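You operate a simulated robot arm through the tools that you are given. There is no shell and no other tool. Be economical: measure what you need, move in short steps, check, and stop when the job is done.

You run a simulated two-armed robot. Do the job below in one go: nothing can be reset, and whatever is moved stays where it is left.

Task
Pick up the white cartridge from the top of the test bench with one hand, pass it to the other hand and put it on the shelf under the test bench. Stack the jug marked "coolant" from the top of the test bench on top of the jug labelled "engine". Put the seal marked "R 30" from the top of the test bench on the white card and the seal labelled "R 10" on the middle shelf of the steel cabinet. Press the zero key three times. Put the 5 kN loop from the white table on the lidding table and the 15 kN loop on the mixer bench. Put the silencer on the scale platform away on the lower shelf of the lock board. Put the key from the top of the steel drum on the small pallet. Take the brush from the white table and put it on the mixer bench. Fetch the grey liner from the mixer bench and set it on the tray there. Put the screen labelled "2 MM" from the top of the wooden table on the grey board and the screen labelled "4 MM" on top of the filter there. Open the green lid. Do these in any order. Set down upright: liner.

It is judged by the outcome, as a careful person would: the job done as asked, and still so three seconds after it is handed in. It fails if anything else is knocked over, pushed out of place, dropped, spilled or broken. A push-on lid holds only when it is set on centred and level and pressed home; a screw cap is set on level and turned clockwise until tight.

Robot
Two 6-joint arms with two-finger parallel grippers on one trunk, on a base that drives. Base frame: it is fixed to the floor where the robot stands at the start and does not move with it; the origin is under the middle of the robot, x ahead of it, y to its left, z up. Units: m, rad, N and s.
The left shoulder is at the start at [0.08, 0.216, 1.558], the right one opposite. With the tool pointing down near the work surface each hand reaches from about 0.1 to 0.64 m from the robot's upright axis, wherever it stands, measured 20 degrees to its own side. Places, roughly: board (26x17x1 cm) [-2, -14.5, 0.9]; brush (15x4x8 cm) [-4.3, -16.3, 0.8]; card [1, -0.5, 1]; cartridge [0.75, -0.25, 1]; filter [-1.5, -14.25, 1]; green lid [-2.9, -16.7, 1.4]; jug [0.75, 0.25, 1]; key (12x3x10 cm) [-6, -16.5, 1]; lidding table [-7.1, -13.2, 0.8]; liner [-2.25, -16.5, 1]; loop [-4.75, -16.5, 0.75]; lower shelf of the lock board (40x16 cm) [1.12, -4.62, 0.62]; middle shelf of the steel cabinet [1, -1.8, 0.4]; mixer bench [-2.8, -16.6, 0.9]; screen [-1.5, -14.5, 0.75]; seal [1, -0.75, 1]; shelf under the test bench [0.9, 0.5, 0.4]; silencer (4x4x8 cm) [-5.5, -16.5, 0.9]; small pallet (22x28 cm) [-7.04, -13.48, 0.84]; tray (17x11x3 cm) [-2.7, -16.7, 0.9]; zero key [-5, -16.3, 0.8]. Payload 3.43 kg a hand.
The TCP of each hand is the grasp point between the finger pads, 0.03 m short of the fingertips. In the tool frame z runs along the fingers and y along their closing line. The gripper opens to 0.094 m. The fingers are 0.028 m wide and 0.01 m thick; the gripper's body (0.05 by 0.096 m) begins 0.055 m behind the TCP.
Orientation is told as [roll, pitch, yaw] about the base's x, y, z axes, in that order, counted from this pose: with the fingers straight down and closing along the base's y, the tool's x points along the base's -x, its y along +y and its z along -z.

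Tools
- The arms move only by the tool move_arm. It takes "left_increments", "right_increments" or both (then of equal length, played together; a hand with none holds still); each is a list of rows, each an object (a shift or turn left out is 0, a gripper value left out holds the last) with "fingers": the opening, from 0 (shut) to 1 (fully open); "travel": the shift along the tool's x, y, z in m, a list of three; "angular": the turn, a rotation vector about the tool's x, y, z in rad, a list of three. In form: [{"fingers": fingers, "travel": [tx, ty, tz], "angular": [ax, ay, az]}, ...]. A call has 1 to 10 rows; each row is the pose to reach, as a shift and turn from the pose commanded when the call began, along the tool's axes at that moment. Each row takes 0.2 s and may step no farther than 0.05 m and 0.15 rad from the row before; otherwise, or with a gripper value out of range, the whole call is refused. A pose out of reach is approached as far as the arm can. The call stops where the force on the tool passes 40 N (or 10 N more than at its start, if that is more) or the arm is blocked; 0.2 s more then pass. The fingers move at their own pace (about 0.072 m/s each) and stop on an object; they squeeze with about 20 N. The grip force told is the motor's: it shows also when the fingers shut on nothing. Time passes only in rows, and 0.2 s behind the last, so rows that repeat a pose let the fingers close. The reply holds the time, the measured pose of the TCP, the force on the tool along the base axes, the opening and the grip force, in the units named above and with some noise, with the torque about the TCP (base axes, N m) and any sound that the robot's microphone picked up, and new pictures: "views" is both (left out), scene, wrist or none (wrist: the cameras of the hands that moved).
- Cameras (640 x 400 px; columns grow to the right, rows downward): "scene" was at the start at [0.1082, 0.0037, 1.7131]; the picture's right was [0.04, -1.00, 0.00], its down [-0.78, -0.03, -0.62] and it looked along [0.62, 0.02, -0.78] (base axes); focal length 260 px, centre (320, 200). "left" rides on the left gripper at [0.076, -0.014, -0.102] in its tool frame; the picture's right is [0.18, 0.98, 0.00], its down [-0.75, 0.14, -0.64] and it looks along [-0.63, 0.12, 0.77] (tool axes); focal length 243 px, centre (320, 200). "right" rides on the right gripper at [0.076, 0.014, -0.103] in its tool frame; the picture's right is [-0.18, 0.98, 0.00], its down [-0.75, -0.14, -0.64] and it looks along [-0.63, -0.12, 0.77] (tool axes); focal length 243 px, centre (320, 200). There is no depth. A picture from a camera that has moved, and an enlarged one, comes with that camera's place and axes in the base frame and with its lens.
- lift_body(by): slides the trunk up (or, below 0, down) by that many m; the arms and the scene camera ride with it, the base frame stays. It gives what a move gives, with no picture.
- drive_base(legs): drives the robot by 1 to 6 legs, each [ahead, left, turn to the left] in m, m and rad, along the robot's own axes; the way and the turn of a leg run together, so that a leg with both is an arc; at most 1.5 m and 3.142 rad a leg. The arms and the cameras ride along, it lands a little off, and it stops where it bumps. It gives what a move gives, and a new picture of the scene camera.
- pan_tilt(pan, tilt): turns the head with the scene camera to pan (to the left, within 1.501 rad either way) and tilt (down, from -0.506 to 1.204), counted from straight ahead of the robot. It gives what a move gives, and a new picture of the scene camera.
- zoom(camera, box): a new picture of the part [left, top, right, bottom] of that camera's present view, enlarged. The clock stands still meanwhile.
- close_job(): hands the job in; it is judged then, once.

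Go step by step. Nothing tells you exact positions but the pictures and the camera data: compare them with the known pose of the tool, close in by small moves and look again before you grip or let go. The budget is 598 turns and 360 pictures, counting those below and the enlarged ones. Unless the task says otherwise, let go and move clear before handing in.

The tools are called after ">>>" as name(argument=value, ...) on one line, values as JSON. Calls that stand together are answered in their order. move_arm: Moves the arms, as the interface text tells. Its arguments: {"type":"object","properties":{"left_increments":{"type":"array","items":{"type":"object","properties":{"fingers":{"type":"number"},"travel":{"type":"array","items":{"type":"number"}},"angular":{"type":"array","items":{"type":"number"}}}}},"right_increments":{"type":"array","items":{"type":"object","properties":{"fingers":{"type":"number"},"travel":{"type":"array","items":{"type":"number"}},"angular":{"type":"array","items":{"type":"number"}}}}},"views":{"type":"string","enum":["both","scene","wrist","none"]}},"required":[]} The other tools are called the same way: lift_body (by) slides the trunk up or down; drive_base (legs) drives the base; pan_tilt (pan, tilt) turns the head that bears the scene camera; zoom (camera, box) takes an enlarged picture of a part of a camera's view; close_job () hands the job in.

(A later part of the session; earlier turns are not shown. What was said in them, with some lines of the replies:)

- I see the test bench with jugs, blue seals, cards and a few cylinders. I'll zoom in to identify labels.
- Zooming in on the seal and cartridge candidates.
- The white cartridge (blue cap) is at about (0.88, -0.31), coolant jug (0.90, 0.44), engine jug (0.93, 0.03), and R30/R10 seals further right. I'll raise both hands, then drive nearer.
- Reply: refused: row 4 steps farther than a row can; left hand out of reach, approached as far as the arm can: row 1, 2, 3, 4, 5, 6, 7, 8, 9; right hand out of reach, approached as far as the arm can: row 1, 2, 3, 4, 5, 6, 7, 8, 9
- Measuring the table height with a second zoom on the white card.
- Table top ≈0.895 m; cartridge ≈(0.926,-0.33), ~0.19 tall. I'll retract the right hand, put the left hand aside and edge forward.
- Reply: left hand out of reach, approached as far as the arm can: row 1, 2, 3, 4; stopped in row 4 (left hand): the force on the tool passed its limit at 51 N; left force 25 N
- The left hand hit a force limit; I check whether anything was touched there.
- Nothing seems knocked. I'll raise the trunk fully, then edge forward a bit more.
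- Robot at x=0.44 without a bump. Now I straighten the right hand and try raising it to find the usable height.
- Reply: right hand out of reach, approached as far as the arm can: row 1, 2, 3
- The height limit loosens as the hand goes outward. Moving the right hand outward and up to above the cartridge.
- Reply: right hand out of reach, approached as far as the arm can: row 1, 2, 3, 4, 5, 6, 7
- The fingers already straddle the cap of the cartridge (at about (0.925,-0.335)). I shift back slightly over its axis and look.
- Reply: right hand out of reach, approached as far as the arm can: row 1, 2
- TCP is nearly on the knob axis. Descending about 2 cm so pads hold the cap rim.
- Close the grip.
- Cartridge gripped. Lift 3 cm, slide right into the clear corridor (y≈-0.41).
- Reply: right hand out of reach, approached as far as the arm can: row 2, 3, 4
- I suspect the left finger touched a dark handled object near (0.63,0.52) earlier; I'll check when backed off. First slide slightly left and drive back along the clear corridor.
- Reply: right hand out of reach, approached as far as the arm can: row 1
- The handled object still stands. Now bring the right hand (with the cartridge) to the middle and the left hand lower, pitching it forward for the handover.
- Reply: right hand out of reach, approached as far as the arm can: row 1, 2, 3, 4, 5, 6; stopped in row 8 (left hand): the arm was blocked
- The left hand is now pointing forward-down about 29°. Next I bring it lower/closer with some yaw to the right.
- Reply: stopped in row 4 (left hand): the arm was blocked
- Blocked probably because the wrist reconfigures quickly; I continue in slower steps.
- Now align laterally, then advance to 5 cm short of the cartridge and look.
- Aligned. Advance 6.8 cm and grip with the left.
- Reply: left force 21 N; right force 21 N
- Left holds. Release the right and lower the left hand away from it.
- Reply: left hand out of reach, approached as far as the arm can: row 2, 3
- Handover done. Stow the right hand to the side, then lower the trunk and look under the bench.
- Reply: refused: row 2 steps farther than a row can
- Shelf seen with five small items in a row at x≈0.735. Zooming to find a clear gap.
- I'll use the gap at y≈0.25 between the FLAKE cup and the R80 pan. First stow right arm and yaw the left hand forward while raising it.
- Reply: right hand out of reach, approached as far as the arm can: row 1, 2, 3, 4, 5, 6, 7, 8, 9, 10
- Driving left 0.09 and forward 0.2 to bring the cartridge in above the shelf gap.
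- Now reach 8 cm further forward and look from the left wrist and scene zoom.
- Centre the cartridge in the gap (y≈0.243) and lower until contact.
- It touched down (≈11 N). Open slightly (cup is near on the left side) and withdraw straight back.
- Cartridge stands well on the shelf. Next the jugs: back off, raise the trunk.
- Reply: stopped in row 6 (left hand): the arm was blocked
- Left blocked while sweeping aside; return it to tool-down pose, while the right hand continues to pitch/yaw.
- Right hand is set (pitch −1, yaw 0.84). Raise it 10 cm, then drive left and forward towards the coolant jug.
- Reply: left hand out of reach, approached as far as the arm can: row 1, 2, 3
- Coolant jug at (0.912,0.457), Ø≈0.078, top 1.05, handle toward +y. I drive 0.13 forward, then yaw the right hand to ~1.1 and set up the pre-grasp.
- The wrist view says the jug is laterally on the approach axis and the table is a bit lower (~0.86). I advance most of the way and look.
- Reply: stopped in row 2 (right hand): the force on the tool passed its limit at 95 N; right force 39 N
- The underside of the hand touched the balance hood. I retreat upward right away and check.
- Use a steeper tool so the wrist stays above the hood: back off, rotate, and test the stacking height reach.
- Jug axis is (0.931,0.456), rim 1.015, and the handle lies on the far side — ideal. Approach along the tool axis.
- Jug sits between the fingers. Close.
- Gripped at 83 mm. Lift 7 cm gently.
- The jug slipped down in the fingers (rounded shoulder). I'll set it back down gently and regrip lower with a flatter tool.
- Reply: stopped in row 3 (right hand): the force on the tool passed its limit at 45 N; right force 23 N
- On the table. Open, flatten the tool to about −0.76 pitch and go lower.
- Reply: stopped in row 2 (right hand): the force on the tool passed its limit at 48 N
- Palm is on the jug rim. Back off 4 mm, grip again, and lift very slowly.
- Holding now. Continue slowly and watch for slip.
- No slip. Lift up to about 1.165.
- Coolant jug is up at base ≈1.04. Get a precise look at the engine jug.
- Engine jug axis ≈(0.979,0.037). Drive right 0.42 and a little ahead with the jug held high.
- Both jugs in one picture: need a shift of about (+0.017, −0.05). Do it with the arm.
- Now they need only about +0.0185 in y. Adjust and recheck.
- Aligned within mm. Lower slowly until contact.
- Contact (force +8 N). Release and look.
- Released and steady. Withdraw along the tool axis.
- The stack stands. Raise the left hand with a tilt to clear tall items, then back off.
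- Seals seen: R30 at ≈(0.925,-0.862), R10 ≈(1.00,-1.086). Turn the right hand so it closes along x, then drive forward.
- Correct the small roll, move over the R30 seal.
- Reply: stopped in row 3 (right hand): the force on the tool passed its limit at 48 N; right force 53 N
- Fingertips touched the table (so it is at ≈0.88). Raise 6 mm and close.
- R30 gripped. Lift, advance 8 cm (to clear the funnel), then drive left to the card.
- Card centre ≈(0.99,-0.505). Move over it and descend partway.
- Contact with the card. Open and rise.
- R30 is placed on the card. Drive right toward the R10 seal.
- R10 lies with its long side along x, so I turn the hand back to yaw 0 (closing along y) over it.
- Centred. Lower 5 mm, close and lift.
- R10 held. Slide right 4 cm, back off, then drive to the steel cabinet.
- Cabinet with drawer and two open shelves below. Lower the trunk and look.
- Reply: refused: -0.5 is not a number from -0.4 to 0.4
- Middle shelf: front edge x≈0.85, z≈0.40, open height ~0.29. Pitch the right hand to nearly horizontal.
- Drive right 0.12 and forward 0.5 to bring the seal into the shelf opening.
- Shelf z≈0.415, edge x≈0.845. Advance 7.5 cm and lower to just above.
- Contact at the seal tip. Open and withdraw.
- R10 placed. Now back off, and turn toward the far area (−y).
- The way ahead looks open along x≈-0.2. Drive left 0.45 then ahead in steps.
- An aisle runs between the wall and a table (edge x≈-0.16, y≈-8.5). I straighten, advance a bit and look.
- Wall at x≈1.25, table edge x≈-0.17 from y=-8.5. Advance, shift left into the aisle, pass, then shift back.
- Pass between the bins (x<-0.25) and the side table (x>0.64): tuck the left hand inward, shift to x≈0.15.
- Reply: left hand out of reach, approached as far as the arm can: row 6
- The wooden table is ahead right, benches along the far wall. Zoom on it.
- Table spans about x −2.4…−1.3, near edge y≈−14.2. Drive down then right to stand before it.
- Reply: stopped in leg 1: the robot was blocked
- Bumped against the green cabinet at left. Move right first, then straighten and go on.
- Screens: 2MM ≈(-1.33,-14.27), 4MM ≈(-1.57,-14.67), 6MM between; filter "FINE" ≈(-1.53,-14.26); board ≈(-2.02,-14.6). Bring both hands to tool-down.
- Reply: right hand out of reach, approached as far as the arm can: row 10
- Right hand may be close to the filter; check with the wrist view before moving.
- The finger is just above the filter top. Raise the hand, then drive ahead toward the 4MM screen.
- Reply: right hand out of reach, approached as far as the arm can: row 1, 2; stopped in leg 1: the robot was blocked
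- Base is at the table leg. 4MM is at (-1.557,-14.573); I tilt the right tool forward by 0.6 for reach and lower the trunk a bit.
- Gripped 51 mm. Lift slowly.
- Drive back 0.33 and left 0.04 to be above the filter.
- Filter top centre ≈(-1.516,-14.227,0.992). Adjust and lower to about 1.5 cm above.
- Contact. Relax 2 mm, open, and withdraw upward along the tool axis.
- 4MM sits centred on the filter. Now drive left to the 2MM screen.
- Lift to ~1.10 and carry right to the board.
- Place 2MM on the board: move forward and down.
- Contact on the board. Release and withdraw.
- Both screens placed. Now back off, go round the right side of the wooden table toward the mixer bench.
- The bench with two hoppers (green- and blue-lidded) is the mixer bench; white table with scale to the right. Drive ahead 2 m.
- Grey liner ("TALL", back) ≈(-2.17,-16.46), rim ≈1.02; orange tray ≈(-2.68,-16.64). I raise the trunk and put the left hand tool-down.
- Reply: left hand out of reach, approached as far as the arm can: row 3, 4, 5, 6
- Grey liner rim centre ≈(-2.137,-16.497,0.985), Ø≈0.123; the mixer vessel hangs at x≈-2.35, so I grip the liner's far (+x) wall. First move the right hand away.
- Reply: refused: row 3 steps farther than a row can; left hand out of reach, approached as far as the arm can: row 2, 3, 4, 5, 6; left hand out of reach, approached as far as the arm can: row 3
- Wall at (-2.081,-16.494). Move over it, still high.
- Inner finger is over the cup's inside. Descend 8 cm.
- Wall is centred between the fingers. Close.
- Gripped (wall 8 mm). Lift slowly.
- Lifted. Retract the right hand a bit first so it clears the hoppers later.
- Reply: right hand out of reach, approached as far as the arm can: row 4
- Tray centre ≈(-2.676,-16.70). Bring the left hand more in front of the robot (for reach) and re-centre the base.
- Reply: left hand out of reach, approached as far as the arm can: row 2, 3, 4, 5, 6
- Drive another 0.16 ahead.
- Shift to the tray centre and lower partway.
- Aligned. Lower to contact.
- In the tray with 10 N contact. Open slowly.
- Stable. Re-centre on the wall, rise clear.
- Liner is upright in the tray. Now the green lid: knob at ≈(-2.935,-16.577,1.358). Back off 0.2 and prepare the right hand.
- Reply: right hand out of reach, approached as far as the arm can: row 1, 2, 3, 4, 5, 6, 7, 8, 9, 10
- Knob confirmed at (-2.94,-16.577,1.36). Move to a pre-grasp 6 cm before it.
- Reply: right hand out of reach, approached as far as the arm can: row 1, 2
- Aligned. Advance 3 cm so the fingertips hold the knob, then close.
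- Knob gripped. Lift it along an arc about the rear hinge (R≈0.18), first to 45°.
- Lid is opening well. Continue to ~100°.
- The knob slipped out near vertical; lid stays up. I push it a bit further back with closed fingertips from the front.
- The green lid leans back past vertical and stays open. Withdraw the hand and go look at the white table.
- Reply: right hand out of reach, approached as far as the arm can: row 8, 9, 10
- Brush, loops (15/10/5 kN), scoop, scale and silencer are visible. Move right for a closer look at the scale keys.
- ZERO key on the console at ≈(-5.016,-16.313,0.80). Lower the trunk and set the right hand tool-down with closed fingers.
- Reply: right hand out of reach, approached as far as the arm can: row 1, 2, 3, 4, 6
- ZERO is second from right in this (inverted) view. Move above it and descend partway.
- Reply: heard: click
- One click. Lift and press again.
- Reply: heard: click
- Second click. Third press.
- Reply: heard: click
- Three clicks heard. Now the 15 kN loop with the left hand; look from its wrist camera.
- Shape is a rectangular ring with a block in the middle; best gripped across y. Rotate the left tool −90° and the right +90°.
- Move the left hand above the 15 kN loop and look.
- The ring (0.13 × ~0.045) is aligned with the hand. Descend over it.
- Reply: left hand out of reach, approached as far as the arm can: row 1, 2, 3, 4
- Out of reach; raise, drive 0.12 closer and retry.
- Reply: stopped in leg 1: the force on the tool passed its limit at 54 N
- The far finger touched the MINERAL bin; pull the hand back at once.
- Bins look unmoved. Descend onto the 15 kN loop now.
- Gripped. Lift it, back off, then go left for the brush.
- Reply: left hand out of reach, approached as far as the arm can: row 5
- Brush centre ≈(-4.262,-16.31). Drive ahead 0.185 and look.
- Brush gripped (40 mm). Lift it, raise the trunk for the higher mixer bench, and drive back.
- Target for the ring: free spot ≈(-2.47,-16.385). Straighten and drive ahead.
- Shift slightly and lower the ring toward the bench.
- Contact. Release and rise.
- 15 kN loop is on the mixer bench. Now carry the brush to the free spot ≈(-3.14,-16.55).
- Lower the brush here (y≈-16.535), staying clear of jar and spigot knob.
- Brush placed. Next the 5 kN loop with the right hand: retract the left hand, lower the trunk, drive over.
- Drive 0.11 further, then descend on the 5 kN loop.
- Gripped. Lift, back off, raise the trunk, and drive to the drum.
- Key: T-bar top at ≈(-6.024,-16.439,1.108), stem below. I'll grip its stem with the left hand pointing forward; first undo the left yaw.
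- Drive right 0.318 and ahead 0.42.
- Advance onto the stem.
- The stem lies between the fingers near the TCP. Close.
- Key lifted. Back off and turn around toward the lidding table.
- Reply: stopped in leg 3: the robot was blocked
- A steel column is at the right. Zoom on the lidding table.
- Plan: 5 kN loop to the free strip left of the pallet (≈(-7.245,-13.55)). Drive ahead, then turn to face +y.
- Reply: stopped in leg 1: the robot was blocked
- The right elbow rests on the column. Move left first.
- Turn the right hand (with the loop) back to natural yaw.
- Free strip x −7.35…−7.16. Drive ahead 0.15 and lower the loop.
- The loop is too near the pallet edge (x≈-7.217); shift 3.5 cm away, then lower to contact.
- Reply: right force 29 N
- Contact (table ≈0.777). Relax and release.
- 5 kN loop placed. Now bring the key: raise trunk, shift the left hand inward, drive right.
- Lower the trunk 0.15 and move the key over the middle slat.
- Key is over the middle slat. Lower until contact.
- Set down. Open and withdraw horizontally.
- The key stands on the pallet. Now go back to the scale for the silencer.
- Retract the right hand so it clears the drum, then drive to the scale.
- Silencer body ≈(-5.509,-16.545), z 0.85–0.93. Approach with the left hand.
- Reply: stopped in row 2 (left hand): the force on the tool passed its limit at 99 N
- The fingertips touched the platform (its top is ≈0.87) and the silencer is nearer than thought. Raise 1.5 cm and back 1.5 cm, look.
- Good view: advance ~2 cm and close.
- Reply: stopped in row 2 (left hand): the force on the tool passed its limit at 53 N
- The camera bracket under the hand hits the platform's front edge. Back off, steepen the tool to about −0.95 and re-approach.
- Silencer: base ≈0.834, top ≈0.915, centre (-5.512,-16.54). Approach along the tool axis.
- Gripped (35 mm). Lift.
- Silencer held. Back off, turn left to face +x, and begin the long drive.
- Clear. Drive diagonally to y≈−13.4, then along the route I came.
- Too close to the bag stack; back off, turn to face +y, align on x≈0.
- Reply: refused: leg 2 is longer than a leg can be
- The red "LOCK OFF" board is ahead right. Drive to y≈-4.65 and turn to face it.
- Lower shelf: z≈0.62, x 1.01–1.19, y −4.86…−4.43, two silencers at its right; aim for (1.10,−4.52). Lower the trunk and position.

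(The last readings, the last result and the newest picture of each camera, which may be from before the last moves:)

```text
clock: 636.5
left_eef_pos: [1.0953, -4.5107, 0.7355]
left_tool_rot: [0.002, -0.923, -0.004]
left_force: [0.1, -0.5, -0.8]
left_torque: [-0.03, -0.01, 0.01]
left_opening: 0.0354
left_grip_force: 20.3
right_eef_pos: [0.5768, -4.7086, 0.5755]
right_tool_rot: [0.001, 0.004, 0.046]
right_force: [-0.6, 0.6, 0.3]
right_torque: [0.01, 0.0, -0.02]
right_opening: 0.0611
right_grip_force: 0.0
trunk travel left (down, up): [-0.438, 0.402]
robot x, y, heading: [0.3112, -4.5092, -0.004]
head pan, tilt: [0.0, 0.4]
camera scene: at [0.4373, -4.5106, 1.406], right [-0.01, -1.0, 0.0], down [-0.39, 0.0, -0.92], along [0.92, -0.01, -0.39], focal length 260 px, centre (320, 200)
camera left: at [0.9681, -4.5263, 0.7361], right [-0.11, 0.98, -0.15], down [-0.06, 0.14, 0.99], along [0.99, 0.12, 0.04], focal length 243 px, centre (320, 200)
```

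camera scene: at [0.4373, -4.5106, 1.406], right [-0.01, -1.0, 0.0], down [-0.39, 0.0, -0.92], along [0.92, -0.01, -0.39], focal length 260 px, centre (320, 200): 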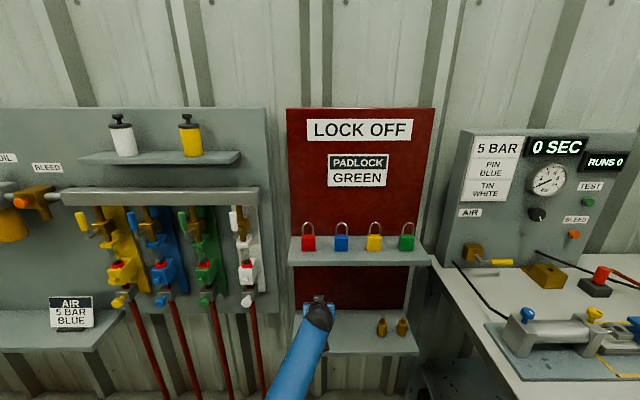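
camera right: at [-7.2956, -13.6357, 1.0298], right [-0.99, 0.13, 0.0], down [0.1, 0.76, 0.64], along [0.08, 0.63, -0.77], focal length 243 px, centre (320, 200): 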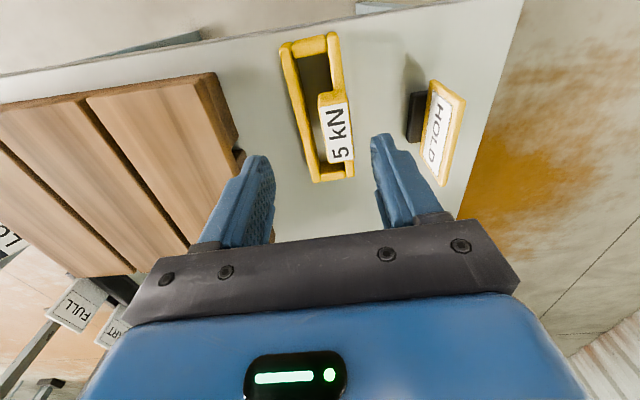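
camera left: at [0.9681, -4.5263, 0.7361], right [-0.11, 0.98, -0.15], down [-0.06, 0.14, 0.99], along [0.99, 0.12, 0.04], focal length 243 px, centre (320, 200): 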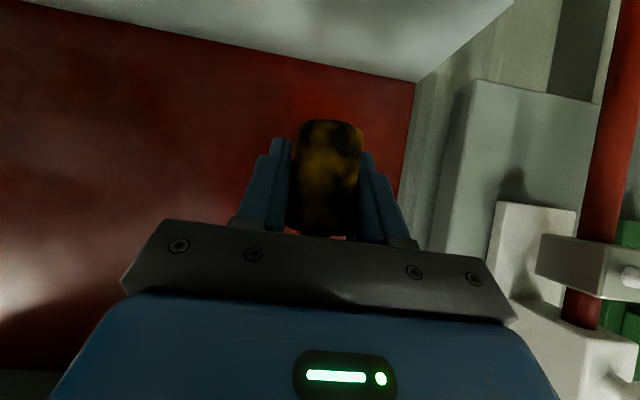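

In position over the shelf. Shift 3 cm right and lower.

>>> move_arm(left_increments=[{"travel": [0, -0.03, 0]}, {"travel": [0.024, -0.03, 0.018]}, {"travel": [0.044, -0.03, 0.033]}, {"travel": [0.056, -0.03, 0.042]}, {"travel": [0.062, -0.03, 0.047]}], views="wrist")

```text
clock: 637.7
left_eef_pos: [1.0964, -4.5418, 0.6587]
left_tool_rot: [0.002, -0.922, -0.005]
left_force: [-0.6, -0.2, -1.7]
left_torque: [-0.02, 0.05, -0.02]
left_opening: 0.0349
left_grip_force: 19.7
right_eef_pos: [0.5778, -4.709, 0.5771]
right_tool_rot: [0.002, 0.005, 0.045]
right_force: [-0.5, -0.7, 0.0]
right_torque: [0.01, -0.04, 0.0]
right_opening: 0.0608
right_grip_force: 0.1
trunk travel left (down, up): [-0.438, 0.402]
robot x, y, heading: [0.3131, -4.5103, -0.005]
head pan, tilt: [0.0, 0.4]
camera left: at [0.9677, -4.5573, 0.659], right [-0.11, 0.98, -0.15], down [-0.06, 0.14, 0.99], along [0.99, 0.12, 0.04], focal length 243 px, centre (320, 200)
```

left: 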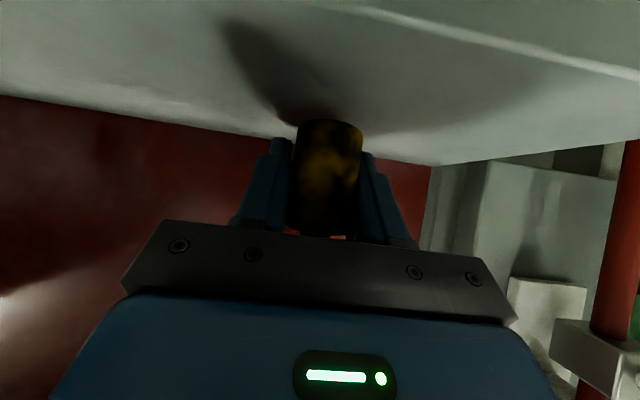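

>>> move_arm(left_increments=[{"travel": [0.004, 0, 0.003]}, {"travel": [0.008, 0, 0.006]}, {"travel": [0.012, 0, 0.009]}, {"travel": [0.016, 0, 0.012]}], views="none")

```text
clock: 638.7
left_eef_pos: [1.0956, -4.5432, 0.6495]
left_tool_rot: [-0.004, -0.941, -0.003]
left_force: [9.7, 4.1, 31.9]
left_torque: [0.49, -0.26, -0.11]
left_opening: 0.0356
left_grip_force: 19.7
right_eef_pos: [0.5758, -4.7092, 0.5781]
right_tool_rot: [-0.002, -0.001, 0.044]
right_force: [0.3, 1.0, 1.1]
right_torque: [-0.04, 0.0, -0.02]
right_opening: 0.061
right_grip_force: 0.1
trunk travel left (down, up): [-0.438, 0.402]
robot x, y, heading: [0.3116, -4.5074, -0.004]
head pan, tilt: [0.0, 0.4]
```

Contact. Relax 4 mm, release, withdraw.

>>> move_arm(left_increments=[{"travel": [-0.0035, 0, -0.0025]}, {"travel": [-0.0035, 0, -0.0025], "fingers": 0.55}, {"travel": [-0.0035, 0, -0.0025], "fingers": 0.7}, {"travel": [-0.0035, 0, -0.0025], "fingers": 0.7}], views="wrist")

```text
clock: 639.7
left_eef_pos: [1.0963, -4.5499, 0.6498]
left_tool_rot: [-0.005, -0.938, -0.004]
left_force: [1.6, -21.6, 23.6]
left_torque: [0.02, -0.42, -0.44]
left_opening: 0.0534
left_grip_force: 0.1
right_eef_pos: [0.5754, -4.7101, 0.5774]
right_tool_rot: [0.003, 0.001, 0.043]
right_force: [0.8, -0.4, 0.9]
right_torque: [0.0, 0.01, 0.02]
right_opening: 0.0611
right_grip_force: 0.0
trunk travel left (down, up): [-0.438, 0.402]
robot x, y, heading: [0.3133, -4.5129, -0.008]
head pan, tilt: [0.0, 0.4]
camera left: at [0.9678, -4.5638, 0.6487], right [-0.1, 0.98, -0.15], down [-0.07, 0.15, 0.99], along [0.99, 0.11, 0.05], focal length 243 px, centre (320, 200)
```

left: 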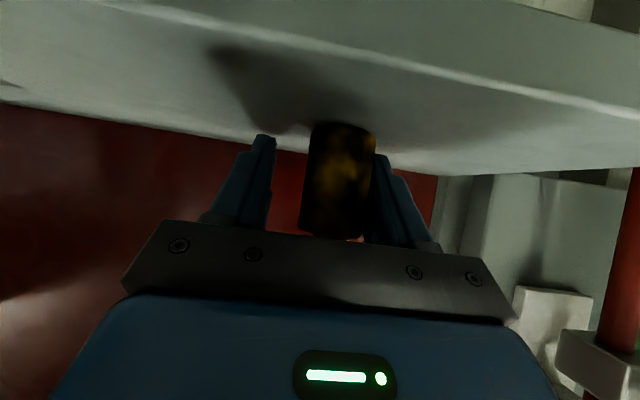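

>>> move_arm(left_increments=[{"travel": [-0.004, 0, -0.003]}, {"travel": [-0.008, 0, -0.006]}], views="wrist")

```text
clock: 640.3
left_eef_pos: [1.0934, -4.5376, 0.6498]
left_tool_rot: [0.007, -0.917, 0.0]
left_force: [-0.8, -2.9, 4.1]
left_torque: [-0.23, -0.03, -0.03]
left_opening: 0.0671
left_grip_force: 1.2
right_eef_pos: [0.577, -4.7076, 0.5768]
right_tool_rot: [0.003, 0.001, 0.047]
right_force: [0.1, 0.8, 0.9]
right_torque: [-0.02, -0.03, -0.02]
right_opening: 0.0612
right_grip_force: 0.1
trunk travel left (down, up): [-0.438, 0.402]
robot x, y, heading: [0.3141, -4.5079, -0.005]
head pan, tilt: [0.0, 0.4]
camera left: at [0.9669, -4.5539, 0.6511], right [-0.11, 0.98, -0.14], down [-0.05, 0.14, 0.99], along [0.99, 0.12, 0.04], focal length 243 px, centre (320, 200)
```

left: 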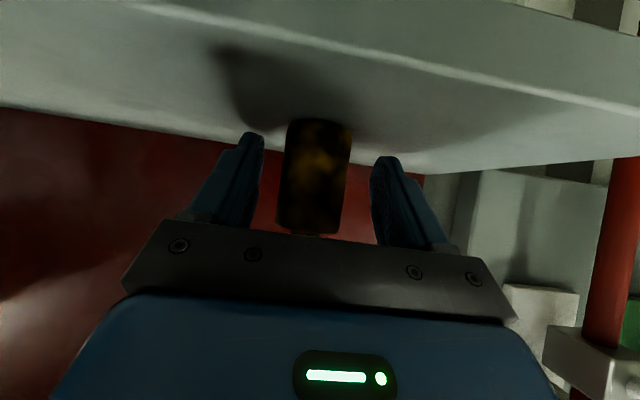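

>>> move_arm(left_increments=[{"travel": [0, -0.003, -0.02]}, {"travel": [0, -0.003, -0.05]}, {"travel": [0, -0.003, -0.09]}, {"travel": [0, -0.003, -0.13]}], views="both")

>>> zoom(camera="scene", box=[260, 270, 460, 395])

```text
clock: 641.3
left_eef_pos: [0.994, -4.5445, 0.7279]
left_tool_rot: [0.004, -0.922, -0.005]
left_force: [0.7, -0.3, 0.0]
left_torque: [-0.06, 0.03, -0.02]
left_opening: 0.0657
left_grip_force: 0.1
right_eef_pos: [0.5772, -4.7094, 0.5767]
right_tool_rot: [0.002, 0.002, 0.045]
right_force: [0.1, 0.2, 0.1]
right_torque: [0.02, 0.04, -0.01]
right_opening: 0.0612
right_grip_force: 0.0
trunk travel left (down, up): [-0.438, 0.402]
robot x, y, heading: [0.3138, -4.5096, -0.003]
head pan, tilt: [0.0, 0.4]
camera scene: at [0.4359, -4.5104, 1.4062], right [-0.01, -1.0, 0.0], down [-0.39, 0.0, -0.92], along [0.92, -0.01, -0.39], focal length 260 px, centre (320, 200)
camera left: at [0.8668, -4.5593, 0.7299], right [-0.11, 0.98, -0.15], down [-0.06, 0.14, 0.99], along [0.99, 0.12, 0.04], focal length 243 px, centre (320, 200)
```

scene: 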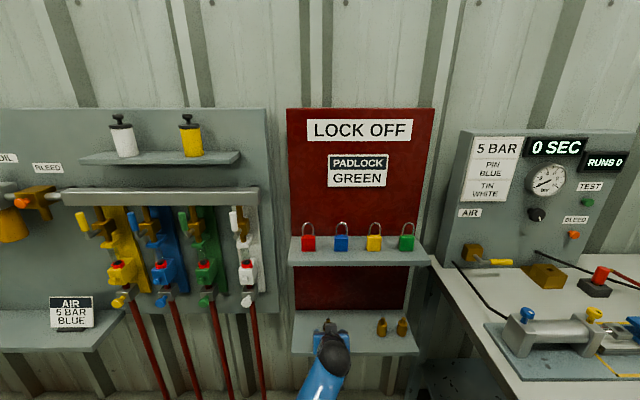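
left: 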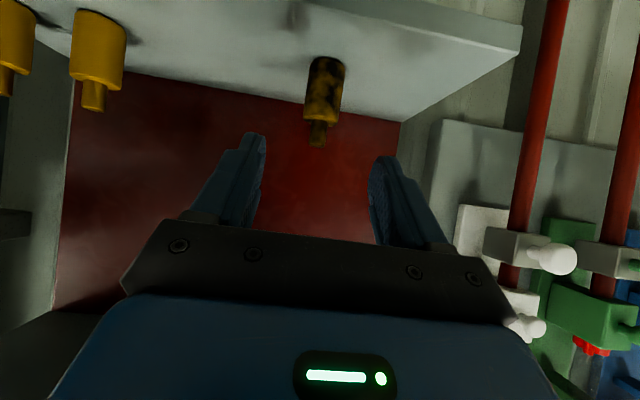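

```text
3.20 times, centred on (360, 332) of scene
camera zoom: at [0.4359, -4.5104, 1.4062], right [-0.01, -1.0, 0.0], down [-0.39, 0.0, -0.92], along [0.92, -0.01, -0.39], focal length 832 px, centre (192, -224)
```

zoom: 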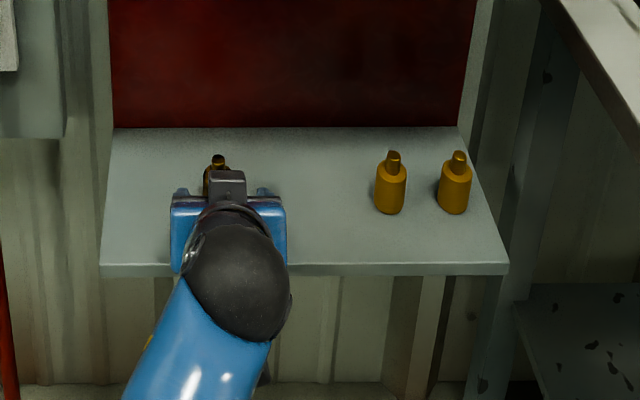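

The silencer stands on the lower shelf. Back away clear.

>>> drive_base(legs=[[-0.5, 0, 0]])

>>> zoom(camera="scene", box=[240, 220, 400, 320])

```text
clock: 644.2
left_eef_pos: [0.4901, -4.5332, 0.7283]
left_tool_rot: [0.0, -0.924, 0.015]
left_force: [0.6, 0.1, 0.5]
left_torque: [-0.03, -0.02, 0.03]
left_opening: 0.0658
left_grip_force: 0.0
right_eef_pos: [0.0737, -4.7063, 0.5769]
right_tool_rot: [0.001, 0.003, 0.064]
right_force: [0.4, 0.0, -0.2]
right_torque: [0.03, 0.05, -0.03]
right_opening: 0.0609
right_grip_force: 0.0
trunk travel left (down, up): [-0.438, 0.402]
robot x, y, heading: [-0.1935, -4.5109, 0.014]
head pan, tilt: [0.0, 0.4]
camera scene: at [-0.0689, -4.51, 1.406], right [0.01, -1.0, 0.0], down [-0.39, -0.01, -0.92], along [0.92, 0.01, -0.39], focal length 260 px, centre (320, 200)
```

scene: 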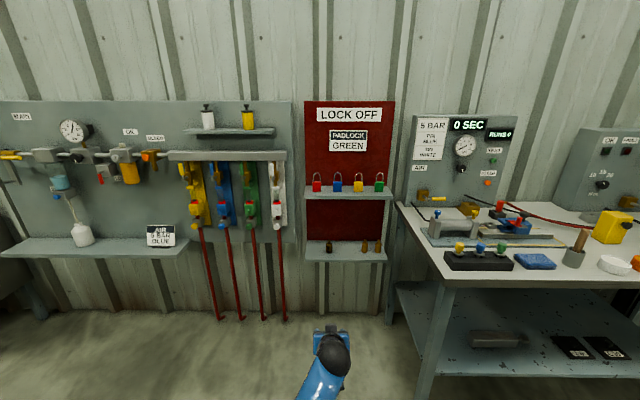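

```text
4.00 times, centred on (320, 270) of scene
camera zoom: at [-0.0689, -4.51, 1.406], right [0.01, -1.0, 0.0], down [-0.39, -0.01, -0.92], along [0.92, 0.01, -0.39], focal length 1041 px, centre (320, -80)
```

zoom: 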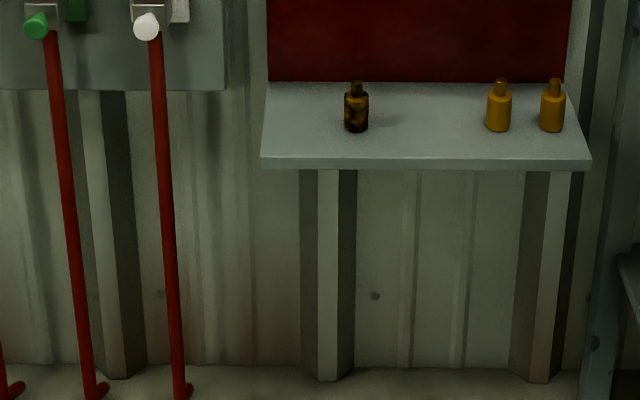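

Silencer is fine. A quick check look back at the test bench before handing in.

>>> drive_base(legs=[[0, 1.4, 0], [0, 1.2, 0]])

>>> pan_tilt(pan=0.95, tilt=0.25)

>>> zoom(camera="scene", box=[240, 120, 480, 270])

```text
clock: 657.0
left_eef_pos: [0.5336, -1.9482, 0.7272]
left_tool_rot: [0.001, -0.924, -0.052]
left_force: [0.7, -0.5, -0.1]
left_torque: [0.0, 0.02, 0.01]
left_opening: 0.0656
left_grip_force: 0.1
right_eef_pos: [0.1076, -2.091, 0.577]
right_tool_rot: [0.003, 0.004, -0.007]
right_force: [-0.2, 0.3, -0.1]
right_torque: [-0.05, 0.0, 0.04]
right_opening: 0.061
right_grip_force: 0.0
trunk travel left (down, up): [-0.438, 0.402]
robot x, y, heading: [-0.1461, -1.8844, -0.055]
head pan, tilt: [0.0, 0.4]
camera scene: at [-0.0222, -1.8862, 1.406], right [-0.06, -1.0, 0.0], down [-0.39, 0.02, -0.92], along [0.92, -0.05, -0.39], focal length 260 px, centre (320, 200)
```

scene: 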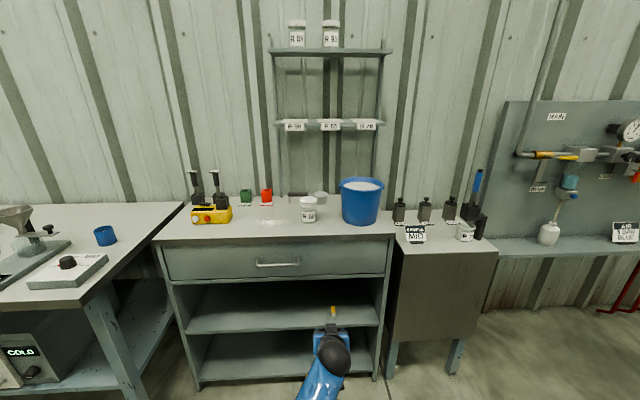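

```text
clock: 658.3
left_eef_pos: [0.5324, -1.9479, 0.7283]
left_tool_rot: [0.002, -0.923, -0.055]
left_force: [0.7, -0.2, 0.2]
left_torque: [0.01, 0.0, -0.02]
left_opening: 0.0661
left_grip_force: 0.1
right_eef_pos: [0.107, -2.0924, 0.5773]
right_tool_rot: [0.002, 0.004, -0.004]
right_force: [-0.1, -0.2, -0.1]
right_torque: [0.03, -0.04, 0.02]
right_opening: 0.061
right_grip_force: 0.0
trunk travel left (down, up): [-0.438, 0.402]
robot x, y, heading: [-0.1481, -1.8825, -0.053]
head pan, tilt: [0.949, 0.25]
camera scene: at [-0.0561, -1.8084, 1.42], right [0.78, -0.63, 0.0], down [-0.16, -0.19, -0.97], along [0.61, 0.75, -0.25], focal length 260 px, centre (320, 200)
```

scene: 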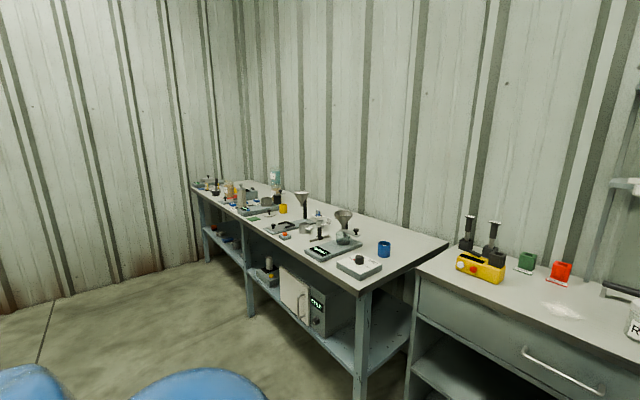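

```text
2.67 times, centred on (360, 195) of scene
camera zoom: at [-0.0561, -1.8084, 1.42], right [0.78, -0.63, 0.0], down [-0.16, -0.19, -0.97], along [0.61, 0.75, -0.25], focal length 694 px, centre (213, 213)
```

zoom: 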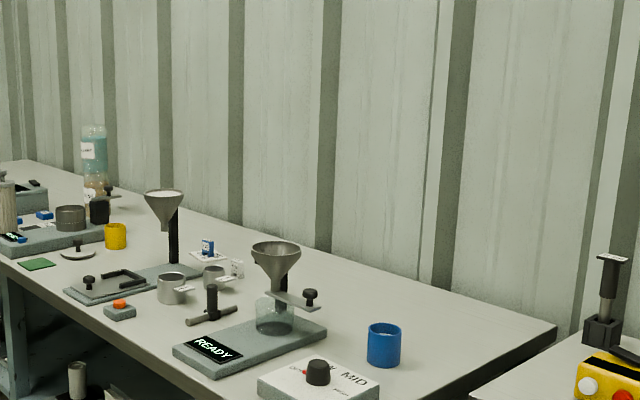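

The jug stack still stands, the R30 seal is on the card and the R10 seal is on the cabinet shelf. Handing in.

>>> close_job()

```text
The job is handed in.
```

I finished every item on the list and handed the job in with both hands empty and clear. The result of the judging was not shown to me.

- **Rechecked at the end:** I looked again at the coolant-on-engine jug stack, the R 30 seal, the R 10 seal and the silencer, and all were in place.
- **Not rechecked:** The other placements were seen in place when I set them down but not at the end. The green lid leans back past vertical and was still up when I last worked at that bench. I heard one click for each of the three presses of the zero key.
- **Contacts on the way:** The robot bumped several fixed things hard enough to stop. These were the test-bench balance hood (peak 95 N), a black-handled object on that bench, the MINERAL bin and the front of the scale platform (peak 99 N). It also bumped the wooden table, the green cabinet and a steel column. I saw no sign that any of them moved or fell, but I didn't inspect each one closely.
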